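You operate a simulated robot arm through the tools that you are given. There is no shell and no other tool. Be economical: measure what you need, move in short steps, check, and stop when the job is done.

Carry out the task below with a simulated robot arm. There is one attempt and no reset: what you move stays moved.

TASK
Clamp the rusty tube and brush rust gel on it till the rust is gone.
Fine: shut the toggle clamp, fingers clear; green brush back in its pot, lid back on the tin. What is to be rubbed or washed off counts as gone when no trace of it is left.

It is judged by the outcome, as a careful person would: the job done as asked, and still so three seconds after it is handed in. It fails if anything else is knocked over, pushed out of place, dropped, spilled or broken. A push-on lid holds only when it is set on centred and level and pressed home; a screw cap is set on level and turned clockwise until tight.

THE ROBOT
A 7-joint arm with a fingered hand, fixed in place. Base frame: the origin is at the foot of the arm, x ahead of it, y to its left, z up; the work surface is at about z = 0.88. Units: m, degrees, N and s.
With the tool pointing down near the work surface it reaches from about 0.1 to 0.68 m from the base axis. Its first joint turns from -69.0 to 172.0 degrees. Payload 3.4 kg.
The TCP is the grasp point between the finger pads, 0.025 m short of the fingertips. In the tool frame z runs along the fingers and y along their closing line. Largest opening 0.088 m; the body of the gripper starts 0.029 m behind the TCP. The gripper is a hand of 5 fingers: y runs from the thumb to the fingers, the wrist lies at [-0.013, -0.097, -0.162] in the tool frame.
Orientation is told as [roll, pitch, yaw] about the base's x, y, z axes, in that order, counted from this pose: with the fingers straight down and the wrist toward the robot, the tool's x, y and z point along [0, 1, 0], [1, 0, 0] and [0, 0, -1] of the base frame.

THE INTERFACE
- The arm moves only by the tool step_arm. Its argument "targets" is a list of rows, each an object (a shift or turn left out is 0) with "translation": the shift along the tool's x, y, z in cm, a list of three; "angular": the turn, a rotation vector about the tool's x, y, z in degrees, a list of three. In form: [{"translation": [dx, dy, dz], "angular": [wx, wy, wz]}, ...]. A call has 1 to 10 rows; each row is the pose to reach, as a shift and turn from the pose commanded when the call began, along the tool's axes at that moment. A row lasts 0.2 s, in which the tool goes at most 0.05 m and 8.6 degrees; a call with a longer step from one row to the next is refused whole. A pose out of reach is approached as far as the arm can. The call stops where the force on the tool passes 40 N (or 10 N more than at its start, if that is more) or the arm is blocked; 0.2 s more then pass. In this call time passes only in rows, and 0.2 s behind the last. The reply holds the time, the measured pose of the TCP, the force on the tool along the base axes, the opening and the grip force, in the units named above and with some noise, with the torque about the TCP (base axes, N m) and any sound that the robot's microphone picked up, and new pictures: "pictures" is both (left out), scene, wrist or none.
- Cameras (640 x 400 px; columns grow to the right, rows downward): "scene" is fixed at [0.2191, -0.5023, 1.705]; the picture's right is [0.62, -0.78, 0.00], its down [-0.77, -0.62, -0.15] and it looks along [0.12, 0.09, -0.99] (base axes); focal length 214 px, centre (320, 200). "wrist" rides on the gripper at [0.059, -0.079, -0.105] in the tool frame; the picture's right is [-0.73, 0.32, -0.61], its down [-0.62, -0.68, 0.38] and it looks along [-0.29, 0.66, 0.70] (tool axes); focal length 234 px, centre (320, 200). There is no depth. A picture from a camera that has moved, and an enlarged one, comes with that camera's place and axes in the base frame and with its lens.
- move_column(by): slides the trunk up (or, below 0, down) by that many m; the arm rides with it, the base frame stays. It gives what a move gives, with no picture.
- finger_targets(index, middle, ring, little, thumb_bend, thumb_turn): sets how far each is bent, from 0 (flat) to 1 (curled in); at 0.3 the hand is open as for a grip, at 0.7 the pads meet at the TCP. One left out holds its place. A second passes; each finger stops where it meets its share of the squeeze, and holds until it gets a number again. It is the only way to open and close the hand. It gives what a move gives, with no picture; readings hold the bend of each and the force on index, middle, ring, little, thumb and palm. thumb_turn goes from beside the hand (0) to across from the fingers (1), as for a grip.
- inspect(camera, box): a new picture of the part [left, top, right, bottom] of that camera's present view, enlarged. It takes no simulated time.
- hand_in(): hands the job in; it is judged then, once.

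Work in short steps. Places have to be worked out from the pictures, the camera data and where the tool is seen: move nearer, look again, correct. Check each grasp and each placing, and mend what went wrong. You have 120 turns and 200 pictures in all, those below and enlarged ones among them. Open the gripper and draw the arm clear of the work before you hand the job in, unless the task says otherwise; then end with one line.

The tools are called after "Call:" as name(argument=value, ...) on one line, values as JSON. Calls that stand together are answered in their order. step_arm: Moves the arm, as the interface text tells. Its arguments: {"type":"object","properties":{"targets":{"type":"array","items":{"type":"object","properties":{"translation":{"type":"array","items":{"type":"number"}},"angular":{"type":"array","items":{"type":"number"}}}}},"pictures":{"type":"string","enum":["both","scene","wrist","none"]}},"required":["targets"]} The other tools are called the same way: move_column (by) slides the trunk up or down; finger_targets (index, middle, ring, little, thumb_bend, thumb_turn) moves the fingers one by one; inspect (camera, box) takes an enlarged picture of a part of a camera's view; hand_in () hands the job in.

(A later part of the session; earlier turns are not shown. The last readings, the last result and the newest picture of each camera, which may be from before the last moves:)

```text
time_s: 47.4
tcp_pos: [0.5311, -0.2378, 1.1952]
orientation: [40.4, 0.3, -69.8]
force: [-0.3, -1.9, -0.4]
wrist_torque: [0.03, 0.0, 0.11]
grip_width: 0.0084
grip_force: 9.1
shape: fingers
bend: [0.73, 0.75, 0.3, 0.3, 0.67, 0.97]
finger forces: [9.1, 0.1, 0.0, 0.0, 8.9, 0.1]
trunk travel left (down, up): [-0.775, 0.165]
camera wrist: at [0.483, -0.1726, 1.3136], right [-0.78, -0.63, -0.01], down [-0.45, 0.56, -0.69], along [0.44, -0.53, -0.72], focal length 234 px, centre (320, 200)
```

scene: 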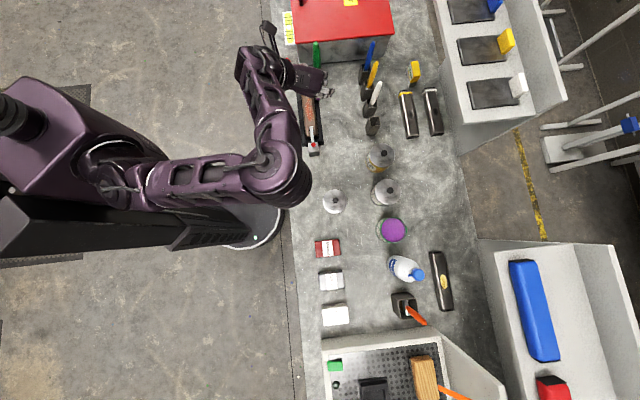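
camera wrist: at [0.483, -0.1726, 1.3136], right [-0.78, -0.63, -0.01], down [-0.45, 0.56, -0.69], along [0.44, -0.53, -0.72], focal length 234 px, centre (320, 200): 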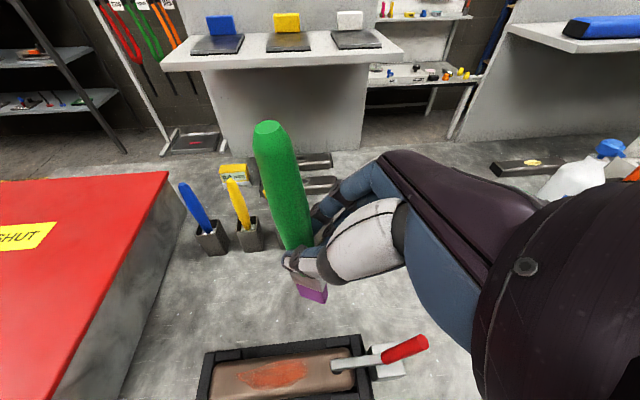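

Clear view of tube and rust, consistent with my estimate. I move over the rust centre with the tip ~9 cm above.

Call:
step_arm(targets=[{"translation": [-0.6, -1.5, 2.7]}, {"translation": [-1.2, -3, 5.5]}, {"translation": [-1.9, -4.45, 8.2]}], pictures="both")

Call:
inspect(camera="wrist", box=[160, 200, 400, 400])

Call:
inspect(camera="scene", box=[255, 50, 375, 150])

```text
time_s: 48.2
tcp_pos: [0.5539, -0.1903, 1.1171]
orientation: [40.0, 0.1, -69.9]
force: [0.6, 0.5, -0.1]
wrist_torque: [0.01, 0.02, -0.02]
grip_width: 0.0085
grip_force: 9.3
shape: fingers
bend: [0.73, 0.75, 0.3, 0.3, 0.67, 0.97]
finger forces: [9.0, 0.0, 0.0, 0.1, 9.2, 0.0]
trunk travel left (down, up): [-0.775, 0.165]
camera wrist: at [0.5052, -0.1241, 1.2359], right [-0.78, -0.63, 0.0], down [-0.45, 0.56, -0.69], along [0.44, -0.54, -0.72], focal length 234 px, centre (320, 200)
```

scene: 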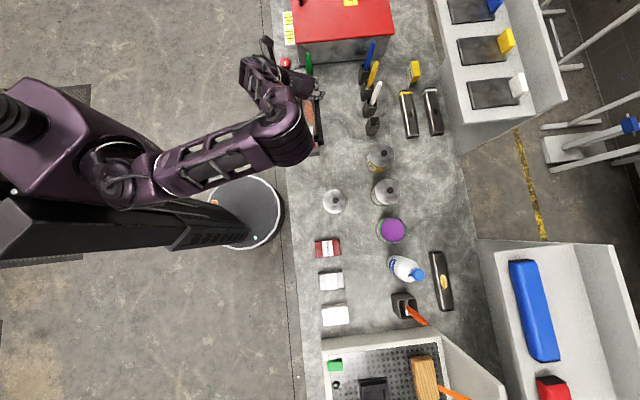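
wrist: 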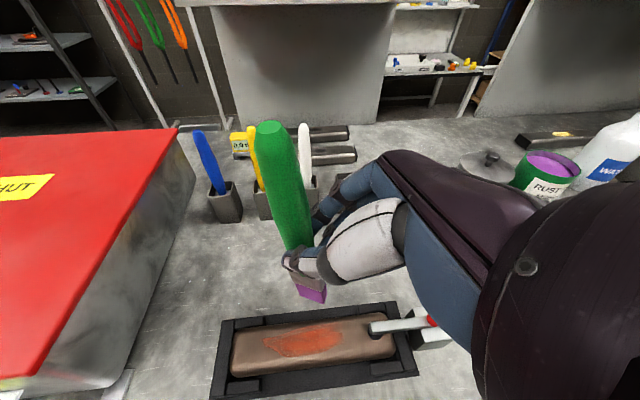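

```text
2.00 times, centred on (280, 300) of wrist
camera zoom: at [0.5052, -0.1241, 1.2359], right [-0.78, -0.63, 0.0], down [-0.45, 0.56, -0.69], along [0.44, -0.54, -0.72], focal length 468 px, centre (400, 0)
```

zoom: 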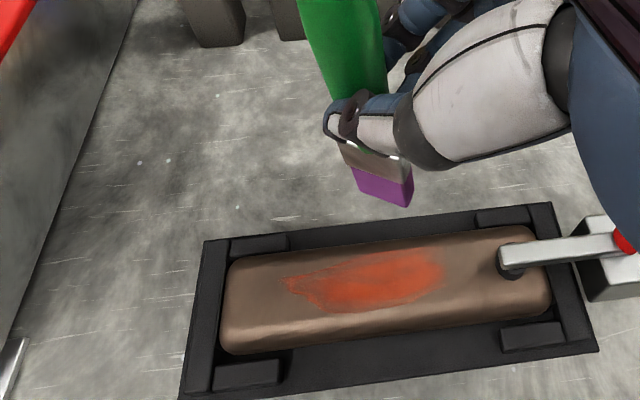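

```text
4.00 times, centred on (315, 100) of scene
camera zoom: at [0.2191, -0.5023, 1.705], right [0.62, -0.78, 0.0], down [-0.77, -0.62, -0.15], along [0.12, 0.09, -0.99], focal length 858 px, centre (340, 600)
```

zoom: 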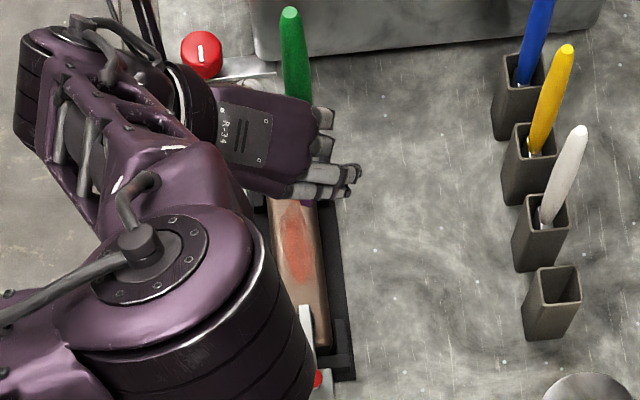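

Bristle tip at ≈(0.564,-0.185), rust centre (0.567,-0.169). I shift slightly and lower toward the tube.

Call:
step_arm(targets=[{"translation": [-1.6, -0.6, 2.2]}, {"translation": [-3.2, -1.3, 4.5]}, {"translation": [-4.2, -1.3, 6.2]}], pictures="none")

Call:
inspect(camera="wrist", box=[160, 200, 400, 400])

```text
time_s: 49.0
tcp_pos: [0.5657, -0.1847, 1.0441]
orientation: [40.0, 0.2, -70.0]
force: [-0.3, 0.5, -0.2]
wrist_torque: [0.02, 0.01, -0.02]
grip_width: 0.0084
grip_force: 9.7
shape: fingers
bend: [0.73, 0.75, 0.3, 0.3, 0.67, 0.97]
finger forces: [9.1, 0.0, 0.0, 0.0, 9.1, 0.0]
out of reach, approached as far as the arm can: row 1, 2, 3
trunk travel left (down, up): [-0.775, 0.165]
```

```text
2.00 times, centred on (280, 300) of wrist
camera zoom: at [0.5177, -0.1173, 1.1624], right [-0.78, -0.63, 0.0], down [-0.45, 0.56, -0.69], along [0.44, -0.54, -0.72], focal length 468 px, centre (400, 0)
```

zoom: 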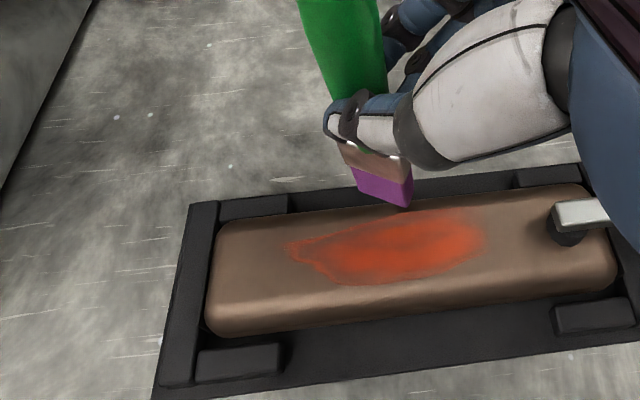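

The arm is at its inner reach limit here. Raising the trunk should give more freedom; I raise by 0.12 (TCP rises too, clear of everything).

Call:
move_column(by=0.12)

```text
time_s: 50.5
tcp_pos: [0.5665, -0.1829, 1.1642]
orientation: [40.1, 0.3, -69.9]
force: [-0.2, 1.0, -0.9]
wrist_torque: [-0.02, 0.02, -0.03]
grip_width: 0.0086
grip_force: 9.0
shape: fingers
bend: [0.73, 0.75, 0.3, 0.3, 0.67, 0.97]
finger forces: [9.0, 0.0, 0.1, 0.0, 9.1, 0.0]
trunk travel left (down, up): [-0.895, 0.045]
```

Now down again over the rust centre with the tip ~2 cm above.

Call:
step_arm(targets=[{"translation": [-2.6, -0.3, 2.7]}, {"translation": [-5.3, -0.6, 5.5]}, {"translation": [-7.9, -0.9, 8.2]}], pictures="none")

Call:
inspect(camera="wrist", box=[160, 200, 400, 400])

```text
time_s: 51.3
tcp_pos: [0.5558, -0.1792, 1.0497]
orientation: [40.1, 0.2, -70.0]
force: [0.2, 0.3, -0.9]
wrist_torque: [-0.01, 0.02, 0.01]
grip_width: 0.0085
grip_force: 9.3
shape: fingers
bend: [0.73, 0.75, 0.3, 0.3, 0.67, 0.97]
finger forces: [9.0, 0.0, 0.0, 0.0, 9.0, 0.0]
trunk travel left (down, up): [-0.895, 0.045]
```

```text
2.00 times, centred on (280, 300) of wrist
camera zoom: at [0.5066, -0.1124, 1.169], right [-0.78, -0.63, 0.0], down [-0.45, 0.56, -0.69], along [0.44, -0.54, -0.72], focal length 468 px, centre (400, 0)
```

zoom: 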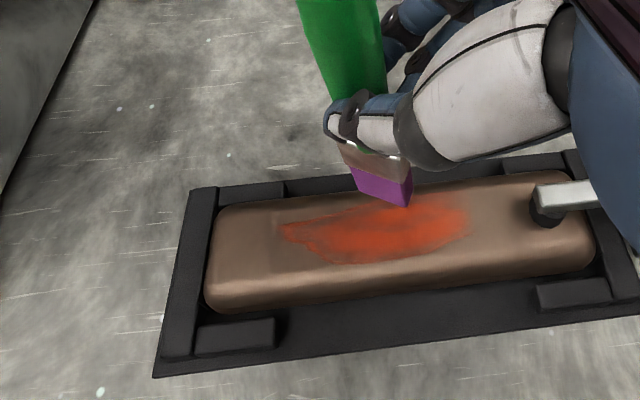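

Reachable now. I lower in small steps until light contact.

Call:
step_arm(targets=[{"translation": [-0.64, 0, 0.77]}, {"translation": [-1.1, 0, 1.3]}, {"translation": [-1.4, 0, 1.7]}], pictures="none")

Call:
inspect(camera="wrist", box=[160, 200, 400, 400])

```text
time_s: 52.1
tcp_pos: [0.5561, -0.1784, 1.0284]
orientation: [40.0, 0.2, -69.9]
force: [-0.5, -0.3, -0.8]
wrist_torque: [0.02, 0.02, -0.05]
grip_width: 0.0085
grip_force: 9.7
shape: fingers
bend: [0.73, 0.75, 0.3, 0.3, 0.67, 0.97]
finger forces: [9.2, 0.0, 0.0, 0.0, 9.2, 0.0]
trunk travel left (down, up): [-0.895, 0.045]
```

```text
2.00 times, centred on (280, 300) of wrist
camera zoom: at [0.5073, -0.1112, 1.147], right [-0.78, -0.63, 0.0], down [-0.45, 0.56, -0.69], along [0.44, -0.54, -0.72], focal length 468 px, centre (400, 0)
```

zoom: 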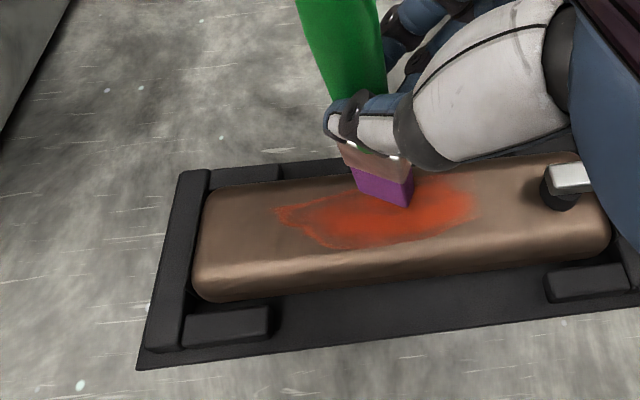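

Call:
step_arm(targets=[{"translation": [-0.25, 0, 0.3]}, {"translation": [-0.45, 0, 0.55]}, {"translation": [-0.64, 0, 0.77]}], pictures="none")

Call:
inspect(camera="wrist", box=[160, 200, 400, 400])

```text
time_s: 52.9
tcp_pos: [0.5547, -0.1772, 1.0204]
orientation: [40.3, 0.1, -69.9]
force: [-1.4, -0.8, 11.6]
wrist_torque: [0.04, -0.16, 0.01]
grip_width: 0.0084
grip_force: 10.2
shape: fingers
bend: [0.74, 0.75, 0.3, 0.3, 0.67, 0.96]
finger forces: [10.4, 0.0, 0.0, 0.0, 9.5, 0.1]
trunk travel left (down, up): [-0.895, 0.045]
```

```text
2.00 times, centred on (280, 300) of wrist
camera zoom: at [0.5054, -0.1106, 1.1393], right [-0.78, -0.63, -0.01], down [-0.45, 0.56, -0.69], along [0.44, -0.54, -0.72], focal length 468 px, centre (400, 0)
```

zoom: 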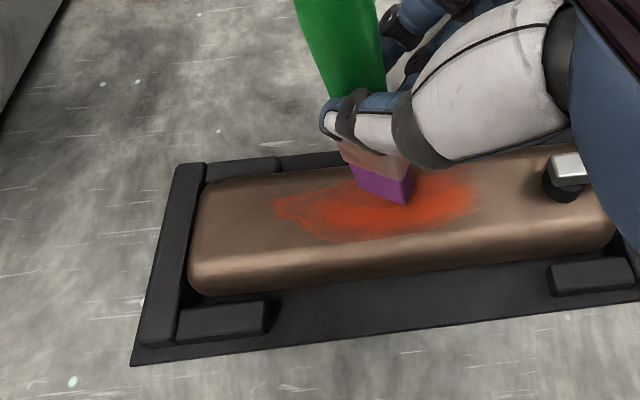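

Contact at ~11 N, tip near the rust centre. I ease off 2 mm and make a stroke along the tube axis both ways.

Call:
step_arm(targets=[{"translation": [0.13, 0, -0.15]}, {"translation": [1.31, -0.72, 0.84]}, {"translation": [2.56, -1.48, 1.89]}, {"translation": [1.31, -0.72, 0.84]}, {"translation": [0.13, 0, -0.15]}, {"translation": [-1.05, 0.72, -1.14]}, {"translation": [-2.3, 1.48, -2.19]}, {"translation": [-1.05, 0.72, -1.14]}, {"translation": [0.13, 0, -0.15]}], pictures="none")

Call:
inspect(camera="wrist", box=[160, 200, 400, 400])

```text
time_s: 54.9
tcp_pos: [0.554, -0.1756, 1.0204]
orientation: [40.0, 0.1, -69.7]
force: [-0.6, 0.2, 5.7]
wrist_torque: [0.0, -0.11, -0.01]
grip_width: 0.0086
grip_force: 10.8
shape: fingers
bend: [0.74, 0.75, 0.3, 0.3, 0.66, 0.95]
finger forces: [11.1, 0.0, 0.1, 0.0, 10.3, 0.0]
trunk travel left (down, up): [-0.895, 0.045]
```

```text
2.00 times, centred on (280, 300) of wrist
camera zoom: at [0.5058, -0.109, 1.1396], right [-0.78, -0.63, 0.0], down [-0.45, 0.56, -0.69], along [0.44, -0.54, -0.72], focal length 468 px, centre (400, 0)
```

zoom: 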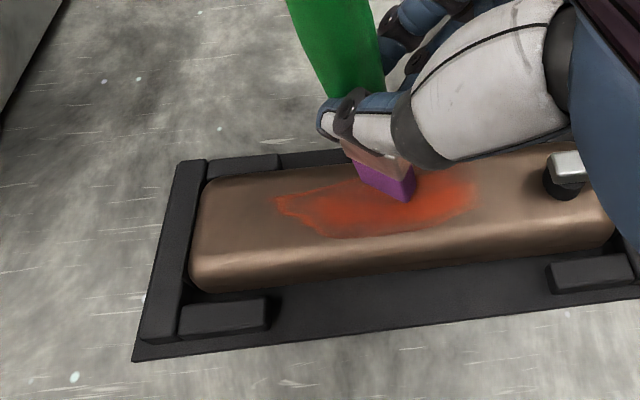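

It works: the rust fades where brushed. I continue with passes shifted sideways toward the near edge.

Call:
step_arm(targets=[{"translation": [-0.19, -0.54, -0.16]}, {"translation": [1.2, -1.39, 1.01]}, {"translation": [2.59, -2.23, 2.17]}, {"translation": [2.39, -2.78, 2.0]}, {"translation": [1.0, -1.94, 0.84]}, {"translation": [-0.39, -1.09, -0.33]}, {"translation": [-1.78, -0.24, -1.5]}, {"translation": [-3.17, 0.6, -2.66]}, {"translation": [-2.97, 1.15, -2.49]}, {"translation": [-1.58, 0.31, -1.33]}], pictures="none")

Call:
inspect(camera="wrist", box=[160, 200, 400, 400])

```text
time_s: 57.1
tcp_pos: [0.5379, -0.1856, 1.0206]
orientation: [40.1, 0.1, -69.8]
force: [-0.1, -0.4, 5.9]
wrist_torque: [-0.02, -0.12, -0.02]
grip_width: 0.0091
grip_force: 10.2
shape: fingers
bend: [0.73, 0.75, 0.3, 0.3, 0.66, 0.95]
finger forces: [10.2, 0.0, 0.0, 0.0, 9.4, 0.0]
trunk travel left (down, up): [-0.895, 0.045]
```

```text
2.00 times, centred on (280, 300) of wrist
camera zoom: at [0.4888, -0.1196, 1.1396], right [-0.78, -0.63, 0.0], down [-0.45, 0.56, -0.69], along [0.44, -0.54, -0.72], focal length 468 px, centre (400, 0)
```

zoom: 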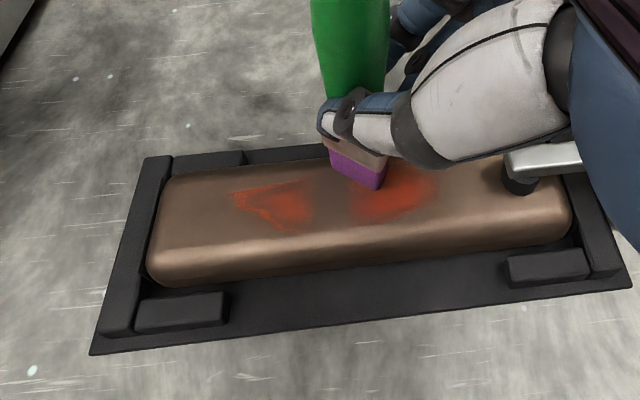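

The middle is clean; patches remain at both ends. I work the right-hand patch with short strokes.

Call:
step_arm(targets=[{"translation": [-0.86, -0.03, -0.72]}, {"translation": [-1.9, 0.6, -1.59]}, {"translation": [-2.06, 0.15, -1.73]}, {"translation": [-1.02, -0.48, -0.86]}, {"translation": [-1.18, -0.94, -0.99]}, {"translation": [-2.22, -0.3, -1.87]}, {"translation": [-1.65, 0.12, -1.38]}, {"translation": [-0.95, -0.3, -0.8]}, {"translation": [-1.8, 0.88, -1.51]}, {"translation": [-1.3, -0.09, -1.09]}], pictures="none")

Call:
inspect(camera="wrist", box=[160, 200, 400, 400])

```text
time_s: 59.5
tcp_pos: [0.514, -0.2483, 1.021]
orientation: [36.7, -6.5, -70.5]
force: [0.2, 0.4, 1.0]
wrist_torque: [0.1, 0.01, 0.04]
grip_width: 0.0095
grip_force: 9.8
shape: fingers
bend: [0.73, 0.75, 0.3, 0.3, 0.68, 0.93]
finger forces: [9.9, 0.0, 0.0, 0.1, 10.5, 0.1]
trunk travel left (down, up): [-0.895, 0.045]
stopped in row 10: the arm was blocked; the commanded pose is now the measured one
```

```text
2.00 times, centred on (280, 300) of wrist
camera zoom: at [0.4687, -0.1671, 1.131], right [-0.79, -0.61, 0.09], down [-0.46, 0.48, -0.75], along [0.42, -0.63, -0.65], focal length 468 px, centre (400, 0)
```

zoom: 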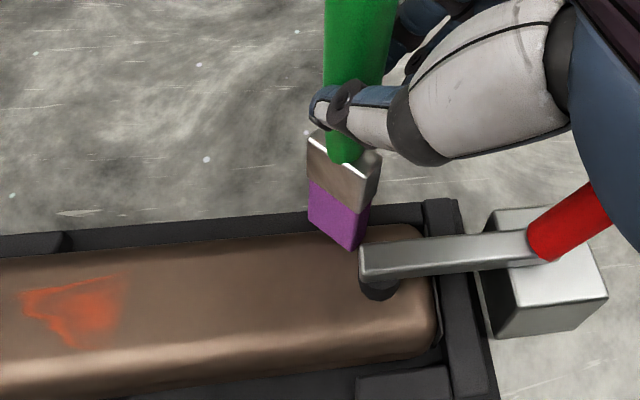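

The right patch is clean, but the arm got pushed off (near its limit) and is blocked near the clamp handle. Let me look before moving.

Call:
inspect(camera="wrist", box=[0, 0, 640, 400])

Call:
inspect(camera="scene", box=[200, 40, 400, 165])

```text
1.00 times, centred on (320, 200) of wrist (not enlarged: the box is as wide or as high as the picture)
camera zoom: at [0.4687, -0.1671, 1.131], right [-0.79, -0.61, 0.09], down [-0.46, 0.48, -0.75], along [0.42, -0.63, -0.65], focal length 234 px, centre (320, 200)
```

zoom: 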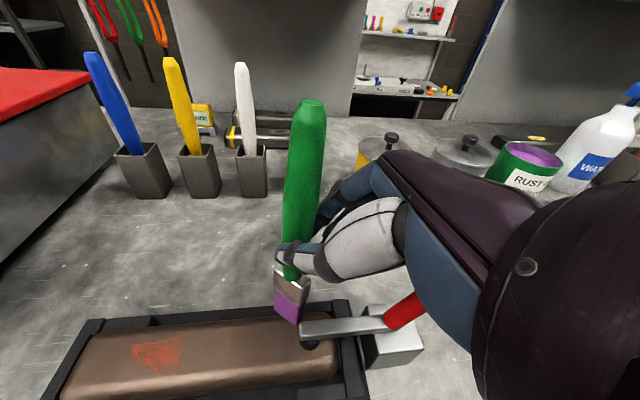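

```text
3.20 times, centred on (300, 102) of scene
camera zoom: at [0.2191, -0.5023, 1.705], right [0.62, -0.78, 0.0], down [-0.77, -0.62, -0.15], along [0.12, 0.09, -0.99], focal length 686 px, centre (384, 512)
```

zoom: 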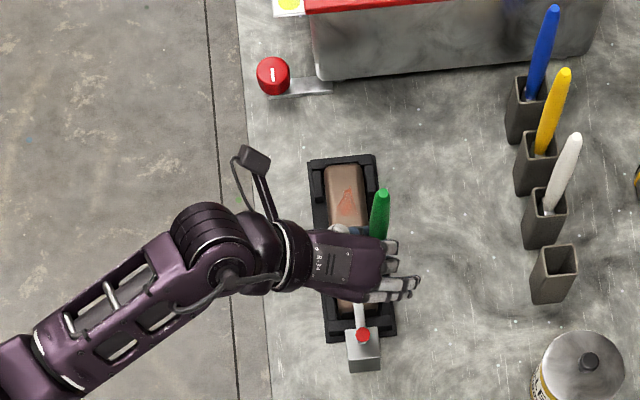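

The clamp still holds. I rise straight up and away from the handle.

Call:
step_arm(targets=[{"translation": [0.9, -0.3, -1.1]}, {"translation": [2.4, -0.6, -2.8]}, {"translation": [4.2, -0.9, -5]}, {"translation": [6, -1.2, -7.2]}], pictures="both")

Call:
inspect(camera="wrist", box=[40, 160, 460, 400])

```text
time_s: 60.4
tcp_pos: [0.5046, -0.2953, 1.1035]
orientation: [32.6, -15.1, -71.5]
force: [-0.4, 0.9, -1.0]
wrist_torque: [0.02, 0.04, 0.01]
grip_width: 0.0092
grip_force: 9.9
shape: fingers
bend: [0.73, 0.75, 0.3, 0.3, 0.66, 0.96]
finger forces: [9.8, 0.0, 0.0, 0.0, 9.9, 0.1]
trunk travel left (down, up): [-0.895, 0.045]
stopped in row 4: the arm was blocked; the commanded pose is now the measured one
camera wrist: at [0.4635, -0.1956, 1.1988], right [-0.8, -0.56, 0.2], down [-0.46, 0.36, -0.81], along [0.39, -0.74, -0.54], focal length 234 px, centre (320, 200)
```

scene: 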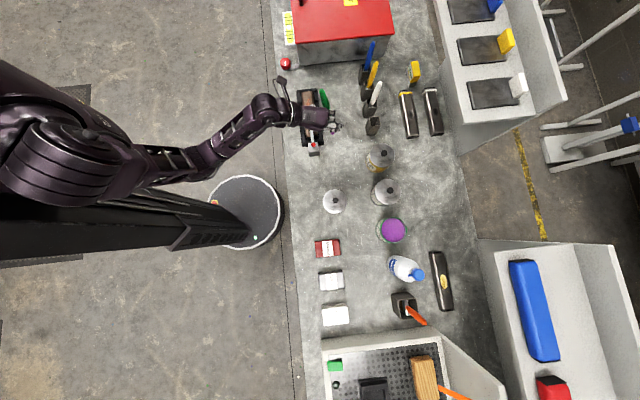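
wrist: 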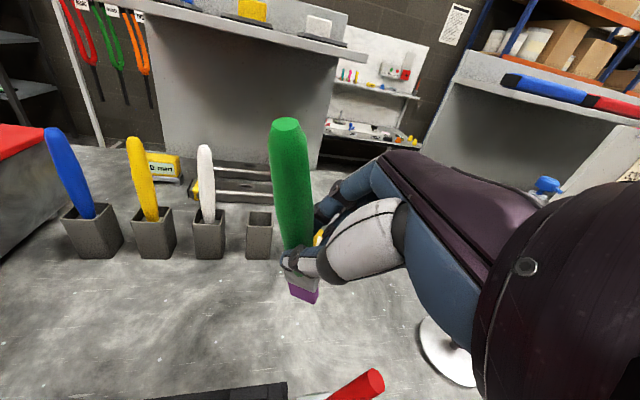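

```text
1.52 times, centred on (250, 280) of wrist
camera zoom: at [0.4635, -0.1956, 1.1988], right [-0.8, -0.56, 0.2], down [-0.46, 0.36, -0.81], along [0.39, -0.74, -0.54], focal length 357 px, centre (427, 78)
```

zoom: 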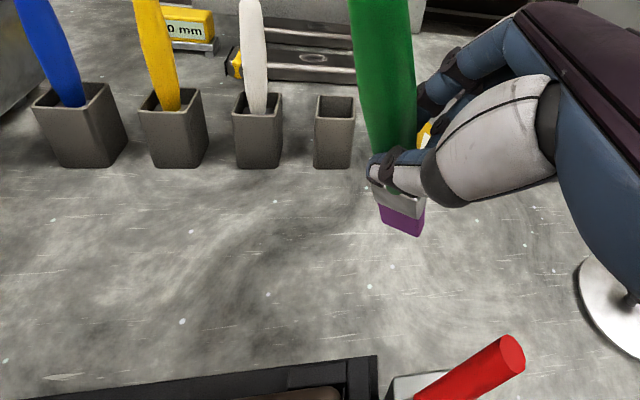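

The arm folded into an awkward configuration and is blocked near its inner limit. I move outward (away from the base) to free it.

Call:
step_arm(targets=[{"translation": [1.5, 1, 1.0]}, {"translation": [3, 2.5, 2.0]}, {"translation": [4.6, 4, 3]}, {"translation": [6, 6, 4]}], pictures="both")

```text
time_s: 61.4
tcp_pos: [0.5932, -0.3271, 1.1151]
orientation: [32.6, -15.0, -71.4]
force: [0.5, 0.4, -0.2]
wrist_torque: [0.01, 0.02, -0.01]
grip_width: 0.0091
grip_force: 9.9
shape: fingers
bend: [0.73, 0.75, 0.3, 0.3, 0.66, 0.96]
finger forces: [9.6, 0.0, 0.0, 0.1, 9.8, 0.0]
trunk travel left (down, up): [-0.895, 0.045]
camera wrist: at [0.5519, -0.2276, 1.2116], right [-0.8, -0.57, 0.2], down [-0.46, 0.36, -0.81], along [0.39, -0.74, -0.55], focal length 234 px, centre (320, 200)
```

scene: 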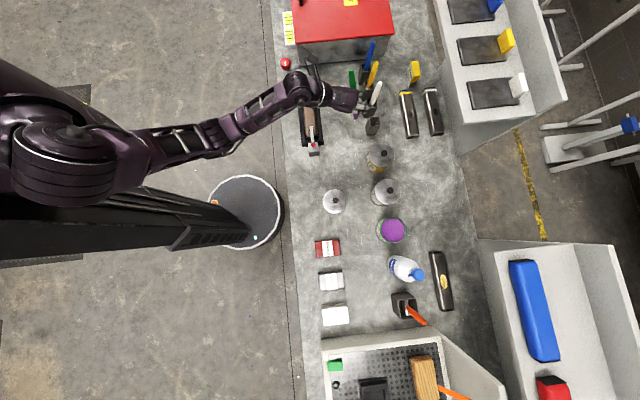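
wrist: 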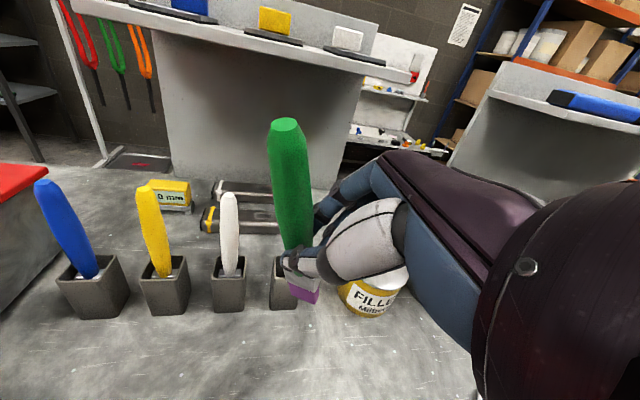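

The arm is free again. I restore the tilt (roll 40°, pitch 0) first, then yaw to about -40° which was comfortable before.

Call:
step_arm(targets=[{"translation": [0.6, 0, -0.8], "angular": [4.1, 2.5, 2.8]}, {"translation": [1.3, 0, -1.5], "angular": [8.3, 4.9, 5.7]}, {"translation": [1.9, 0, -2.3], "angular": [12.4, 7.4, 8.5]}], pictures="none")

```text
time_s: 62.2
tcp_pos: [0.5926, -0.3172, 1.1457]
orientation: [40.2, 0.0, -70.9]
force: [-0.3, -0.4, -0.5]
wrist_torque: [0.02, 0.02, 0.0]
grip_width: 0.0089
grip_force: 9.8
shape: fingers
bend: [0.73, 0.75, 0.3, 0.3, 0.66, 0.96]
finger forces: [9.8, 0.0, 0.0, 0.0, 9.9, 0.0]
trunk travel left (down, up): [-0.895, 0.045]
```

Now yaw +30° and move back over toward the tube, staying high.

Call:
step_arm(targets=[{"translation": [0, -2.5, 0], "angular": [4.8, 0, -5.8]}, {"translation": [0, -5, 0], "angular": [9.6, 0, -11.5]}, {"translation": [0, -7.5, 0], "angular": [14.5, 0, -17.2]}, {"translation": [0, -10.2, 0], "angular": [19.3, 0, -23]}], pictures="both")

```text
time_s: 63.2
tcp_pos: [0.5587, -0.2211, 1.1456]
orientation: [40.1, 0.0, -40.7]
force: [-0.3, -0.3, -0.4]
wrist_torque: [-0.01, -0.01, 0.04]
grip_width: 0.0093
grip_force: 9.6
shape: fingers
bend: [0.73, 0.75, 0.3, 0.3, 0.66, 0.96]
finger forces: [9.8, 0.0, 0.0, 0.1, 9.8, 0.0]
trunk travel left (down, up): [-0.895, 0.045]
camera wrist: at [0.4843, -0.1863, 1.2637], right [-0.37, -0.93, 0.0], down [-0.67, 0.27, -0.7], along [0.65, -0.26, -0.72], focal length 234 px, centre (320, 200)
```

scene: 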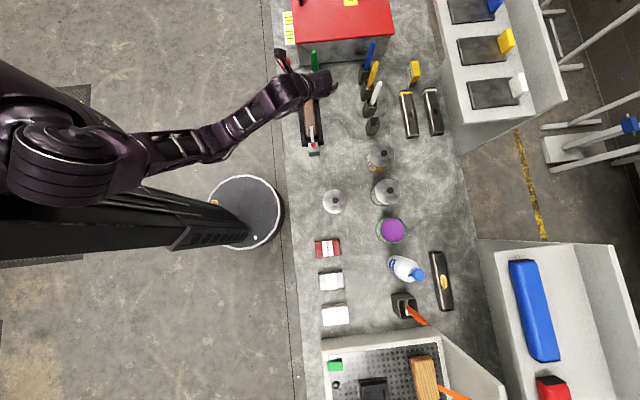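
wrist: 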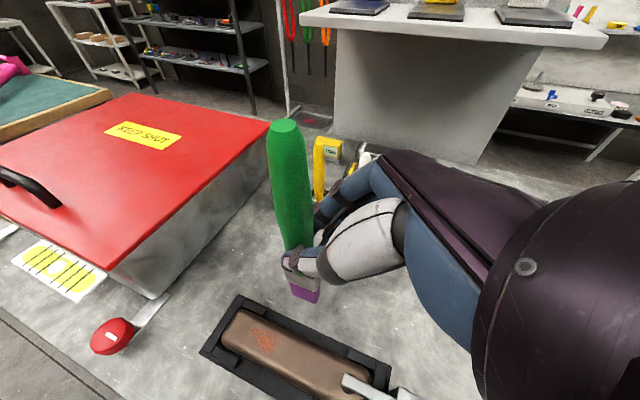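

Only one patch remains, at ≈(0.587,-0.148). I move over it and down to ~2 cm above.

Call:
step_arm(targets=[{"translation": [-0.8, -0.8, 3.7]}, {"translation": [-1.6, -1.5, 7.4]}, {"translation": [-2.5, -2.3, 11]}], pictures="none")

Call:
inspect(camera="wrist", box=[160, 200, 400, 400])

```text
time_s: 64.0
tcp_pos: [0.5831, -0.1827, 1.0541]
orientation: [39.6, -1.8, -41.6]
force: [0.3, 0.0, 0.3]
wrist_torque: [-0.01, -0.04, 0.03]
grip_width: 0.0091
grip_force: 9.3
shape: fingers
bend: [0.73, 0.75, 0.3, 0.3, 0.66, 0.96]
finger forces: [9.7, 0.1, 0.0, 0.1, 9.7, 0.0]
trunk travel left (down, up): [-0.895, 0.045]
```

```text
2.00 times, centred on (280, 300) of wrist
camera zoom: at [0.5055, -0.1441, 1.1699], right [-0.39, -0.92, 0.01], down [-0.65, 0.26, -0.71], along [0.65, -0.29, -0.7], focal length 468 px, centre (400, 0)
```

zoom: 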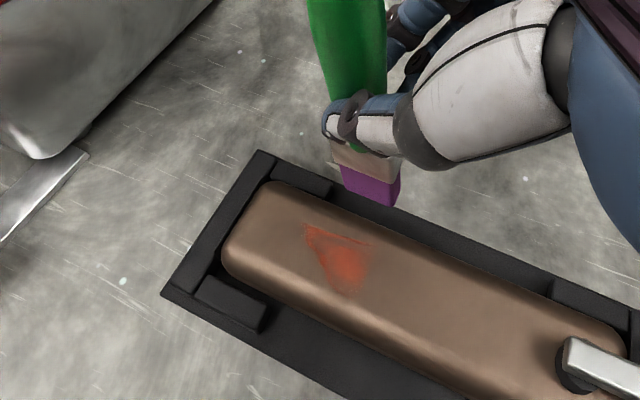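

The pose is lagging; I hold one row to see whether it settles.

Call:
step_arm(targets=[{"translation": [0, 0, 0]}, {"translation": [0, 0, 0]}], pictures="none")

Call:
inspect(camera="scene", box=[0, 20, 400, 270])

```text
time_s: 64.6
tcp_pos: [0.5799, -0.1829, 1.0522]
orientation: [39.4, -1.5, -41.4]
force: [-0.1, -0.5, -0.5]
wrist_torque: [-0.03, 0.01, 0.01]
grip_width: 0.0091
grip_force: 10.2
shape: fingers
bend: [0.73, 0.75, 0.3, 0.3, 0.66, 0.96]
finger forces: [9.8, 0.1, 0.1, 0.0, 9.7, 0.1]
trunk travel left (down, up): [-0.895, 0.045]
```

```text
1.60 times, centred on (200, 145) of scene
camera zoom: at [0.2191, -0.5023, 1.705], right [0.62, -0.78, 0.0], down [-0.77, -0.62, -0.15], along [0.12, 0.09, -0.99], focal length 343 px, centre (512, 288)
```

zoom: 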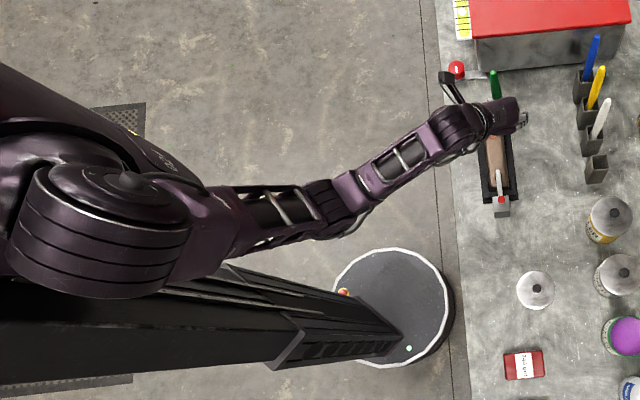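

A steady offset of ~1.5 cm remains; I command past it while lowering gently toward the patch.

Call:
step_arm(targets=[{"translation": [-0.4, -0.5, 0.9]}, {"translation": [-0.8, -1.1, 1.8]}, {"translation": [-1.1, -1.1, 2.5]}], pictures="none")

Call:
inspect(camera="wrist", box=[160, 200, 400, 400])

```text
time_s: 65.4
tcp_pos: [0.5773, -0.1766, 1.0239]
orientation: [38.7, -1.8, -41.7]
force: [-0.2, 0.2, -0.1]
wrist_torque: [-0.02, 0.01, 0.04]
grip_width: 0.0093
grip_force: 10.1
shape: fingers
bend: [0.73, 0.75, 0.3, 0.3, 0.66, 0.96]
finger forces: [9.6, 0.0, 0.1, 0.0, 9.7, 0.0]
trunk travel left (down, up): [-0.895, 0.045]
```

```text
2.00 times, centred on (280, 300) of wrist
camera zoom: at [0.5015, -0.1358, 1.1404], right [-0.39, -0.92, 0.03], down [-0.66, 0.25, -0.71], along [0.65, -0.29, -0.7], focal length 468 px, centre (400, 0)
```

zoom: 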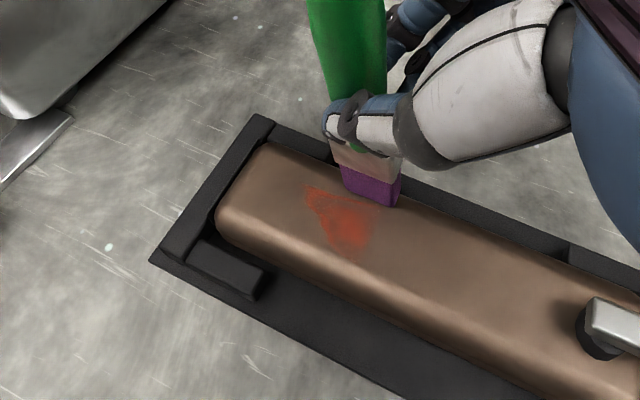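

This arm configuration can't reach the patch. I lift, go back out toward the tins to restore the earlier elbow posture (and re-dip), as in the first approach that worked.

Call:
step_arm(targets=[{"translation": [2.9, 0, -3.4]}, {"translation": [5.8, 0, -6.9]}, {"translation": [8.7, 0, -10.3]}, {"translation": [11.6, 0, -13.8]}, {"translation": [8.3, 1.9, -16.5]}, {"translation": [5, 3.8, -19.3]}, {"translation": [1.8, 5.7, -22]}, {"translation": [-1.5, 7.7, -24.8]}, {"translation": [-4.8, 9.6, -27.5]}, {"translation": [-8.1, 11.5, -30.3]}], pictures="both")

```text
time_s: 67.6
tcp_pos: [0.4822, -0.4474, 1.1909]
orientation: [38.4, 0.4, -41.1]
force: [4.2, 4.2, 0.0]
wrist_torque: [-0.16, 0.19, -0.08]
grip_width: 0.0086
grip_force: 7.9
shape: fingers
bend: [0.73, 0.75, 0.3, 0.3, 0.66, 0.97]
finger forces: [8.1, 0.1, 0.0, 0.0, 8.2, 0.0]
out of reach, approached as far as the arm can: row 4, 5, 6, 7, 8, 9
trunk travel left (down, up): [-0.895, 0.045]
camera wrist: at [0.4107, -0.4103, 1.311], right [-0.38, -0.93, 0.02], down [-0.68, 0.26, -0.68], along [0.63, -0.27, -0.73], focal length 234 px, centre (320, 200)
```

scene: 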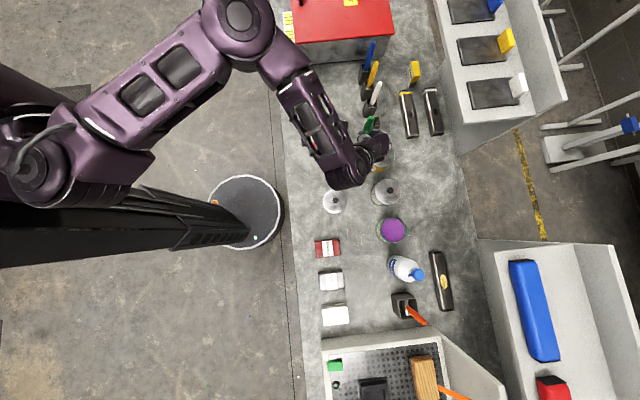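
wrist: 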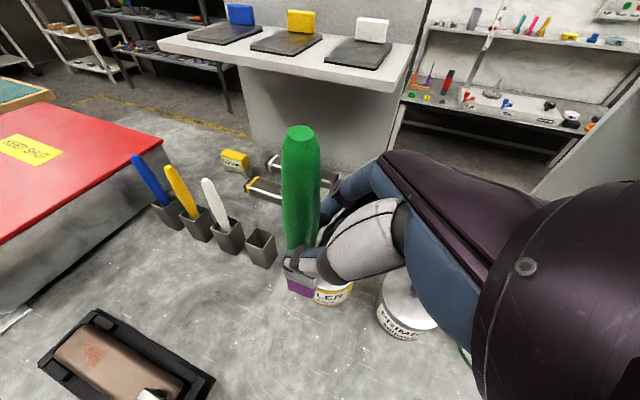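

The arm has now clearly switched to an elbow-left posture, which comes to the tube from the left. With it I approach the patch at yaw ≈ -75°.

Call:
step_arm(targets=[{"translation": [2.5, -1.7, 2.6], "angular": [-3.2, 0, 3.8]}, {"translation": [4.9, -3.4, 5.5], "angular": [-6.4, 0, 7.7]}, {"translation": [7.4, -5.1, 8.5], "angular": [-9.6, 0, 11.5]}, {"translation": [9.9, -6.9, 11.5], "angular": [-12.9, 0, 15.3]}, {"translation": [12.4, -8.6, 15], "angular": [-16.1, 0, 19.1]}, {"translation": [14.8, -10.3, 18.8], "angular": [-19.3, 0, 23]}, {"translation": [17.3, -12, 22.5], "angular": [-22.5, 0, 26.8]}], pictures="both")

```text
time_s: 69.2
tcp_pos: [0.6061, -0.2491, 1.1523]
orientation: [40.3, -3.2, -71.1]
force: [0.3, -0.2, -0.9]
wrist_torque: [-0.03, -0.01, -0.02]
grip_width: 0.0078
grip_force: 8.7
shape: fingers
bend: [0.73, 0.75, 0.3, 0.3, 0.66, 0.97]
finger forces: [8.0, 0.0, 0.1, 0.0, 8.3, 0.1]
out of reach, approached as far as the arm can: row 5, 6, 7
trunk travel left (down, up): [-0.895, 0.045]
camera wrist: at [0.5564, -0.1758, 1.2655], right [-0.79, -0.61, 0.01], down [-0.43, 0.53, -0.73], along [0.44, -0.58, -0.68], focal length 234 px, centre (320, 200)
```

scene: 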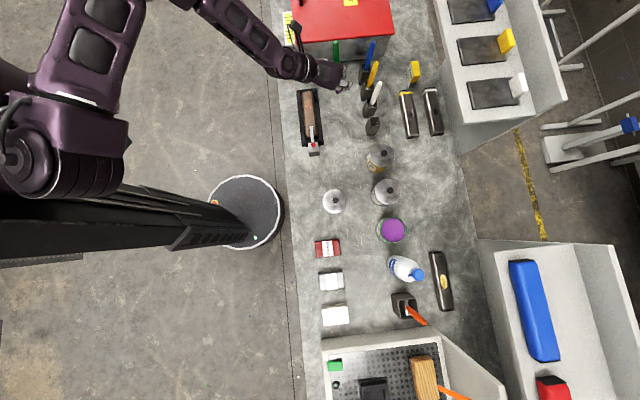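
wrist: 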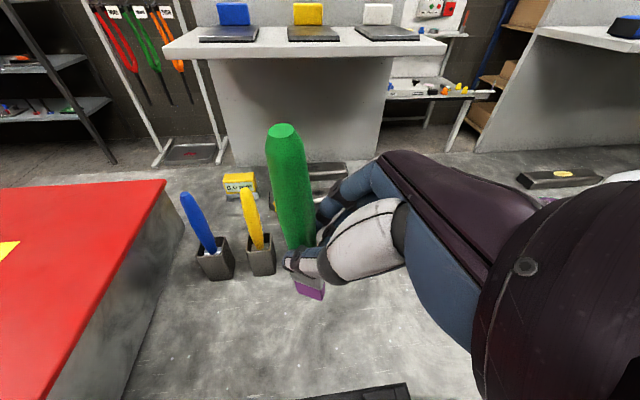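

In this posture the forearm points toward -y, so a more negative yaw should suit the wrist. I rise a little and yaw to about -110°.

Call:
step_arm(targets=[{"translation": [0.6, -0.5, -0.8], "angular": [-5.1, 0, 6.1]}, {"translation": [1.3, -1, -1.5], "angular": [-10.3, 0, 12.2]}, {"translation": [1.9, -1.5, -2.3], "angular": [-15.4, 0, 18.4]}, {"translation": [1.9, -2, -2.3], "angular": [-20.6, 0, 24.5]}, {"translation": [1.9, -2.5, -2.3], "angular": [-25.7, 0, 30.6]}], pictures="both")

```text
time_s: 70.4
tcp_pos: [0.5934, -0.2894, 1.1484]
orientation: [43.3, -2.2, -110.6]
force: [-0.3, 0.4, -0.8]
wrist_torque: [0.01, 0.0, 0.0]
grip_width: 0.008
grip_force: 8.2
shape: fingers
bend: [0.73, 0.75, 0.3, 0.3, 0.66, 0.97]
finger forces: [8.1, 0.0, 0.1, 0.0, 8.2, 0.1]
out of reach, approached as far as the arm can: row 1, 2, 3, 4, 5
trunk travel left (down, up): [-0.895, 0.045]
camera wrist: at [0.5957, -0.2007, 1.2615], right [-1.0, 0.03, -0.04], down [0.05, 0.68, -0.73], along [0.01, -0.73, -0.68], focal length 234 px, centre (320, 200)
```

scene: 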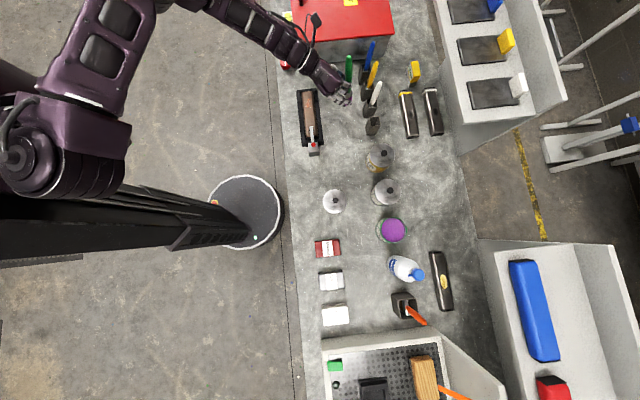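
wrist: 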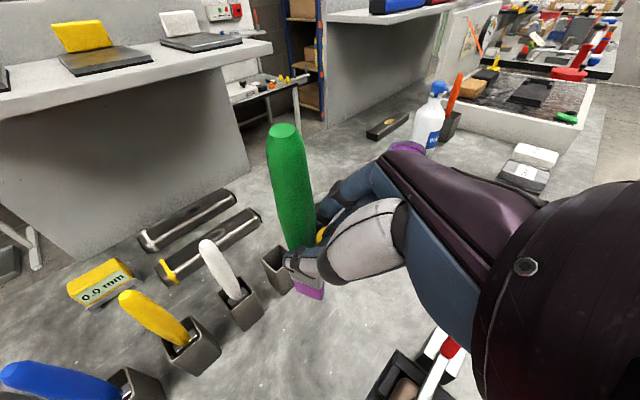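

That isn't better. I go back out to near-full extension over the tins with yaw -70°, to let the elbow return to its earlier side.

Call:
step_arm(targets=[{"translation": [0.6, 4.3, -1.5], "angular": [2.7, 0, -2.9]}, {"translation": [1.0, 8.7, -3], "angular": [5.5, 0, -5.8]}, {"translation": [1.4, 13, -4.5], "angular": [8.2, 0, -8.8]}, {"translation": [1.5, 17.4, -6], "angular": [10.9, 0, -11.7]}, {"translation": [1.6, 21.7, -7], "angular": [13.7, 0, -14.6]}, {"translation": [1.6, 26, -7.5], "angular": [16.4, 0, -17.5]}, {"translation": [1.6, 30.4, -8], "angular": [19.1, 0, -20.4]}, {"translation": [1.6, 34.7, -8], "angular": [21.8, 0, -23.4]}, {"translation": [1.6, 39, -8], "angular": [24.6, 0, -26.3]}, {"translation": [1.6, 43.4, -8], "angular": [27.3, 0, -29.2]}], pictures="scene")

```text
time_s: 72.6
tcp_pos: [0.3963, -0.6791, 1.2326]
orientation: [41.0, -1.0, -70.9]
force: [0.6, -0.7, 0.0]
wrist_torque: [-0.01, 0.01, 0.01]
grip_width: 0.0077
grip_force: 8.3
shape: fingers
bend: [0.73, 0.75, 0.3, 0.3, 0.66, 0.97]
finger forces: [8.1, 0.1, 0.1, 0.1, 8.1, 0.0]
trunk travel left (down, up): [-0.895, 0.045]
```

scene: 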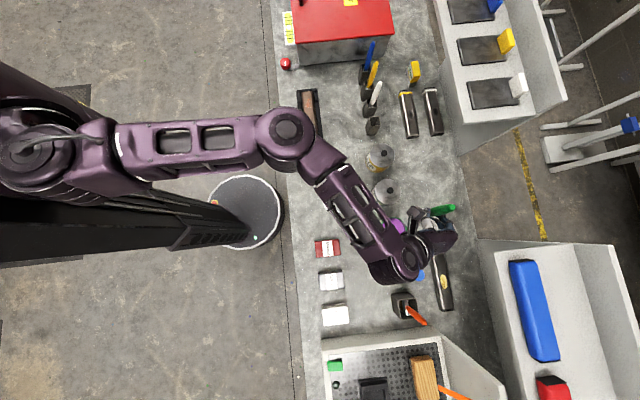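

Elbow is still on the left. I raise the hand, lower the trunk back, then stretch the arm fully to allow the flip.

Call:
step_arm(targets=[{"translation": [2.6, 0, -3.1]}, {"translation": [5.2, 0, -6.1]}, {"translation": [7.7, 0, -9.2]}], pictures="none")

Call:
move_column(by=-0.12)

Call:
step_arm(targets=[{"translation": [0, 4, 0]}, {"translation": [0, 8, 0]}, {"translation": [0, 12, 0]}, {"translation": [0, 16, 0]}], pictures="scene")

```text
time_s: 73.4
tcp_pos: [0.3946, -0.6729, 1.3532]
orientation: [40.9, -1.2, -71.1]
force: [0.2, 0.6, -0.6]
wrist_torque: [0.0, 0.03, -0.02]
grip_width: 0.0079
grip_force: 8.5
shape: fingers
bend: [0.73, 0.75, 0.3, 0.3, 0.66, 0.97]
finger forces: [8.1, 0.0, 0.0, 0.1, 8.0, 0.0]
trunk travel left (down, up): [-0.895, 0.045]
```

```text
time_s: 74.9
tcp_pos: [0.3963, -0.675, 1.2344]
orientation: [41.0, -1.2, -71.0]
force: [1.0, -0.1, -0.5]
wrist_torque: [0.02, -0.01, -0.02]
grip_width: 0.0078
grip_force: 7.8
shape: fingers
bend: [0.73, 0.75, 0.3, 0.3, 0.66, 0.97]
finger forces: [8.1, 0.0, 0.1, 0.1, 8.1, 0.0]
trunk travel left (down, up): [-0.775, 0.165]
```

```text
time_s: 75.9
tcp_pos: [0.4205, -0.7476, 1.2327]
orientation: [41.0, -1.0, -71.0]
force: [-0.1, 0.2, -1.7]
wrist_torque: [-0.03, 0.01, 0.01]
grip_width: 0.0077
grip_force: 8.4
shape: fingers
bend: [0.73, 0.75, 0.3, 0.3, 0.66, 0.97]
finger forces: [8.2, 0.1, 0.0, 0.1, 8.3, 0.0]
out of reach, approached as far as the arm can: row 2, 3, 4
trunk travel left (down, up): [-0.775, 0.165]
```

scene: 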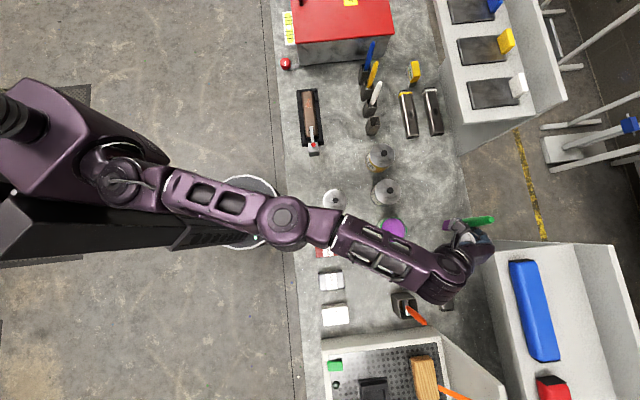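

The arm is straight now. I retract a little and see which side the elbow takes.

Call:
step_arm(targets=[{"translation": [-1.5, -2, -1.2]}, {"translation": [-3, -4, -2.5]}, {"translation": [-4.5, -6, -3.8]}, {"translation": [-4.5, -9, -3.8]}], pictures="scene")

```text
time_s: 76.9
tcp_pos: [0.3366, -0.6812, 1.2309]
orientation: [41.0, -1.1, -70.9]
force: [0.1, 0.3, -0.7]
wrist_torque: [-0.05, 0.0, 0.04]
grip_width: 0.0074
grip_force: 8.3
shape: fingers
bend: [0.73, 0.75, 0.3, 0.3, 0.66, 0.97]
finger forces: [8.1, 0.0, 0.0, 0.0, 8.2, 0.0]
trunk travel left (down, up): [-0.775, 0.165]
```

scene: 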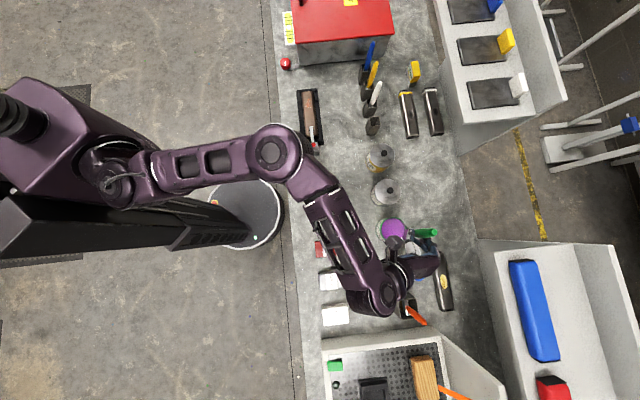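

Still elbow-left. The flip happens when the current branch can't reach; I go high to the middle with yaw near -10°, natural for elbow-right.

Call:
step_arm(targets=[{"translation": [1.5, -2.5, 0.8], "angular": [4.8, 0, -5.8]}, {"translation": [3.1, -5, 1.6], "angular": [9.7, 0, -11.5]}, {"translation": [4.6, -7.4, 2.4], "angular": [14.5, 0, -17.3]}, {"translation": [6.1, -9.9, 3.2], "angular": [19.3, 0, -23]}, {"translation": [7.7, -12.4, 4], "angular": [24.1, 0, -28.8]}, {"translation": [9.2, -14.8, 4.8], "angular": [29, 0, -34.5]}, {"translation": [10.8, -17.3, 5.6], "angular": [33.8, 0, -40.3]}, {"translation": [12.3, -19.8, 6.4], "angular": [38.6, 0, -46]}], pictures="scene")

```text
time_s: 78.7
tcp_pos: [0.3976, -0.4513, 1.2587]
orientation: [39.4, -1.4, -10.7]
force: [0.6, -0.2, -0.9]
wrist_torque: [-0.01, 0.0, 0.01]
grip_width: 0.0073
grip_force: 8.1
shape: fingers
bend: [0.73, 0.75, 0.3, 0.3, 0.66, 0.97]
finger forces: [8.1, 0.0, 0.0, 0.0, 8.2, 0.0]
trunk travel left (down, up): [-0.775, 0.165]
```

scene: 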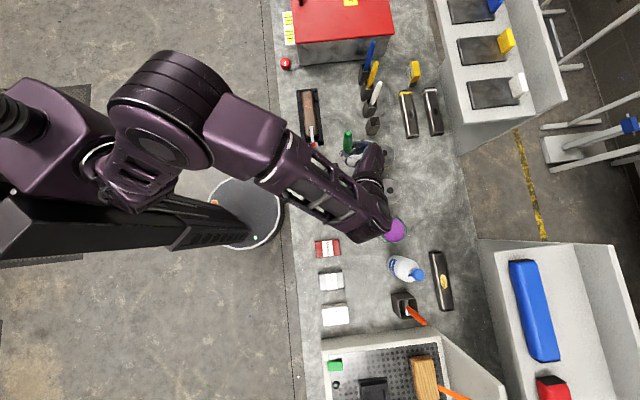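

The elbow is now up high, midway — promising. From here I approach the tube at yaw ≈ -25°.

Call:
step_arm(targets=[{"translation": [2, 1.6, 3.7], "angular": [-1.2, 0, 1.4]}, {"translation": [4, 3.2, 7.3], "angular": [-2.4, 0, 2.9]}, {"translation": [6.1, 4.7, 11], "angular": [-3.6, 0, 4.3]}, {"translation": [8.1, 6.3, 14.6], "angular": [-4.8, 0, 5.8]}, {"translation": [10.1, 7.9, 18.3], "angular": [-6, 0, 7.2]}, {"translation": [12.2, 9.5, 21.9], "angular": [-7.2, 0, 8.6]}, {"translation": [14.2, 11, 25.6], "angular": [-8.4, 0, 10]}, {"translation": [16.2, 12.6, 29.2], "angular": [-9.6, 0, 11.5]}], pictures="both")

```text
time_s: 80.5
tcp_pos: [0.5847, -0.1703, 1.1395]
orientation: [39.9, -1.5, -25.9]
force: [-0.1, -0.1, -0.9]
wrist_torque: [-0.03, -0.02, 0.0]
grip_width: 0.0075
grip_force: 7.7
shape: fingers
bend: [0.73, 0.75, 0.3, 0.3, 0.66, 0.97]
finger forces: [8.0, 0.1, 0.1, 0.0, 8.1, 0.1]
trunk travel left (down, up): [-0.775, 0.165]
camera wrist: at [0.5001, -0.1536, 1.2555], right [-0.12, -0.99, 0.01], down [-0.7, 0.08, -0.71], along [0.71, -0.09, -0.7], focal length 234 px, centre (320, 200)
```

scene: 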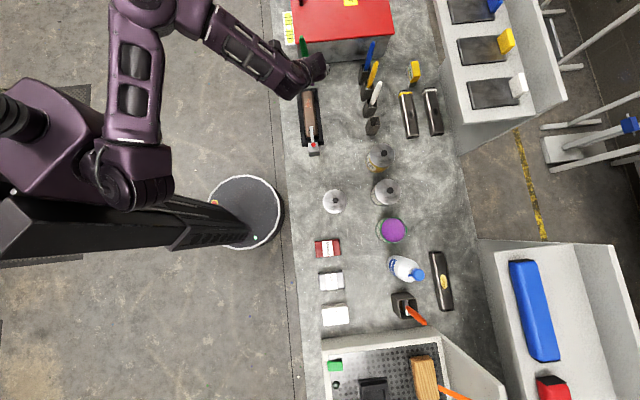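
wrist: 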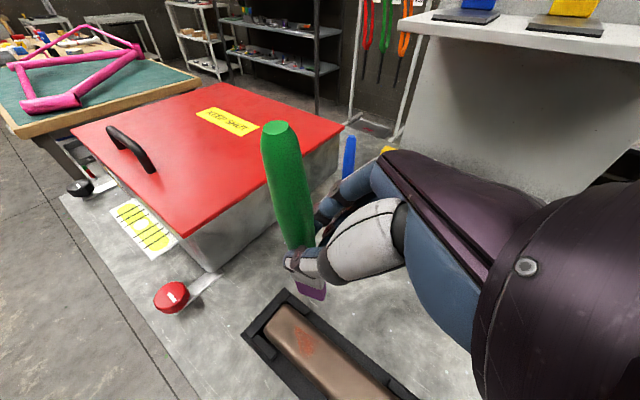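

Reached without limits. The patch is at ≈(0.589,-0.145) and the tip at (0.591,-0.158). I shift and lower to ~1.5 cm above.

Call:
step_arm(targets=[{"translation": [-1.6, -0.2, 2.5]}, {"translation": [-3.3, -0.4, 5]}, {"translation": [-5, -0.6, 7.6]}], pictures="none")

Call:
inspect(camera="wrist", box=[160, 200, 400, 400])

```text
time_s: 81.3
tcp_pos: [0.5865, -0.1588, 1.0474]
orientation: [40.0, -1.5, -25.9]
force: [0.1, 0.4, -0.2]
wrist_torque: [0.03, 0.04, -0.03]
grip_width: 0.0078
grip_force: 8.4
shape: fingers
bend: [0.73, 0.75, 0.3, 0.3, 0.66, 0.97]
finger forces: [8.1, 0.0, 0.0, 0.1, 8.2, 0.0]
trunk travel left (down, up): [-0.775, 0.165]
```

```text
2.00 times, centred on (280, 300) of wrist
camera zoom: at [0.5026, -0.1436, 1.1644], right [-0.12, -0.99, 0.01], down [-0.7, 0.08, -0.71], along [0.71, -0.09, -0.7], focal length 468 px, centre (400, 0)
```

zoom: 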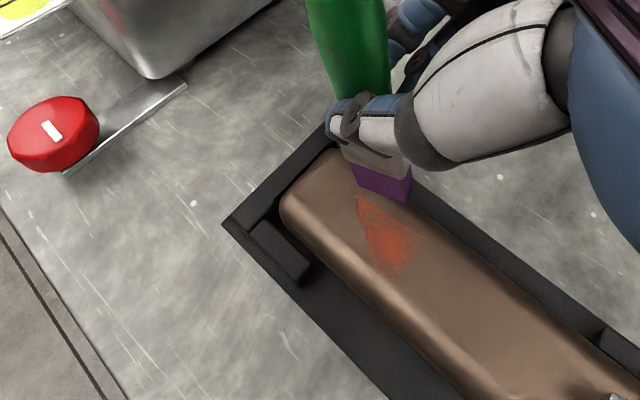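

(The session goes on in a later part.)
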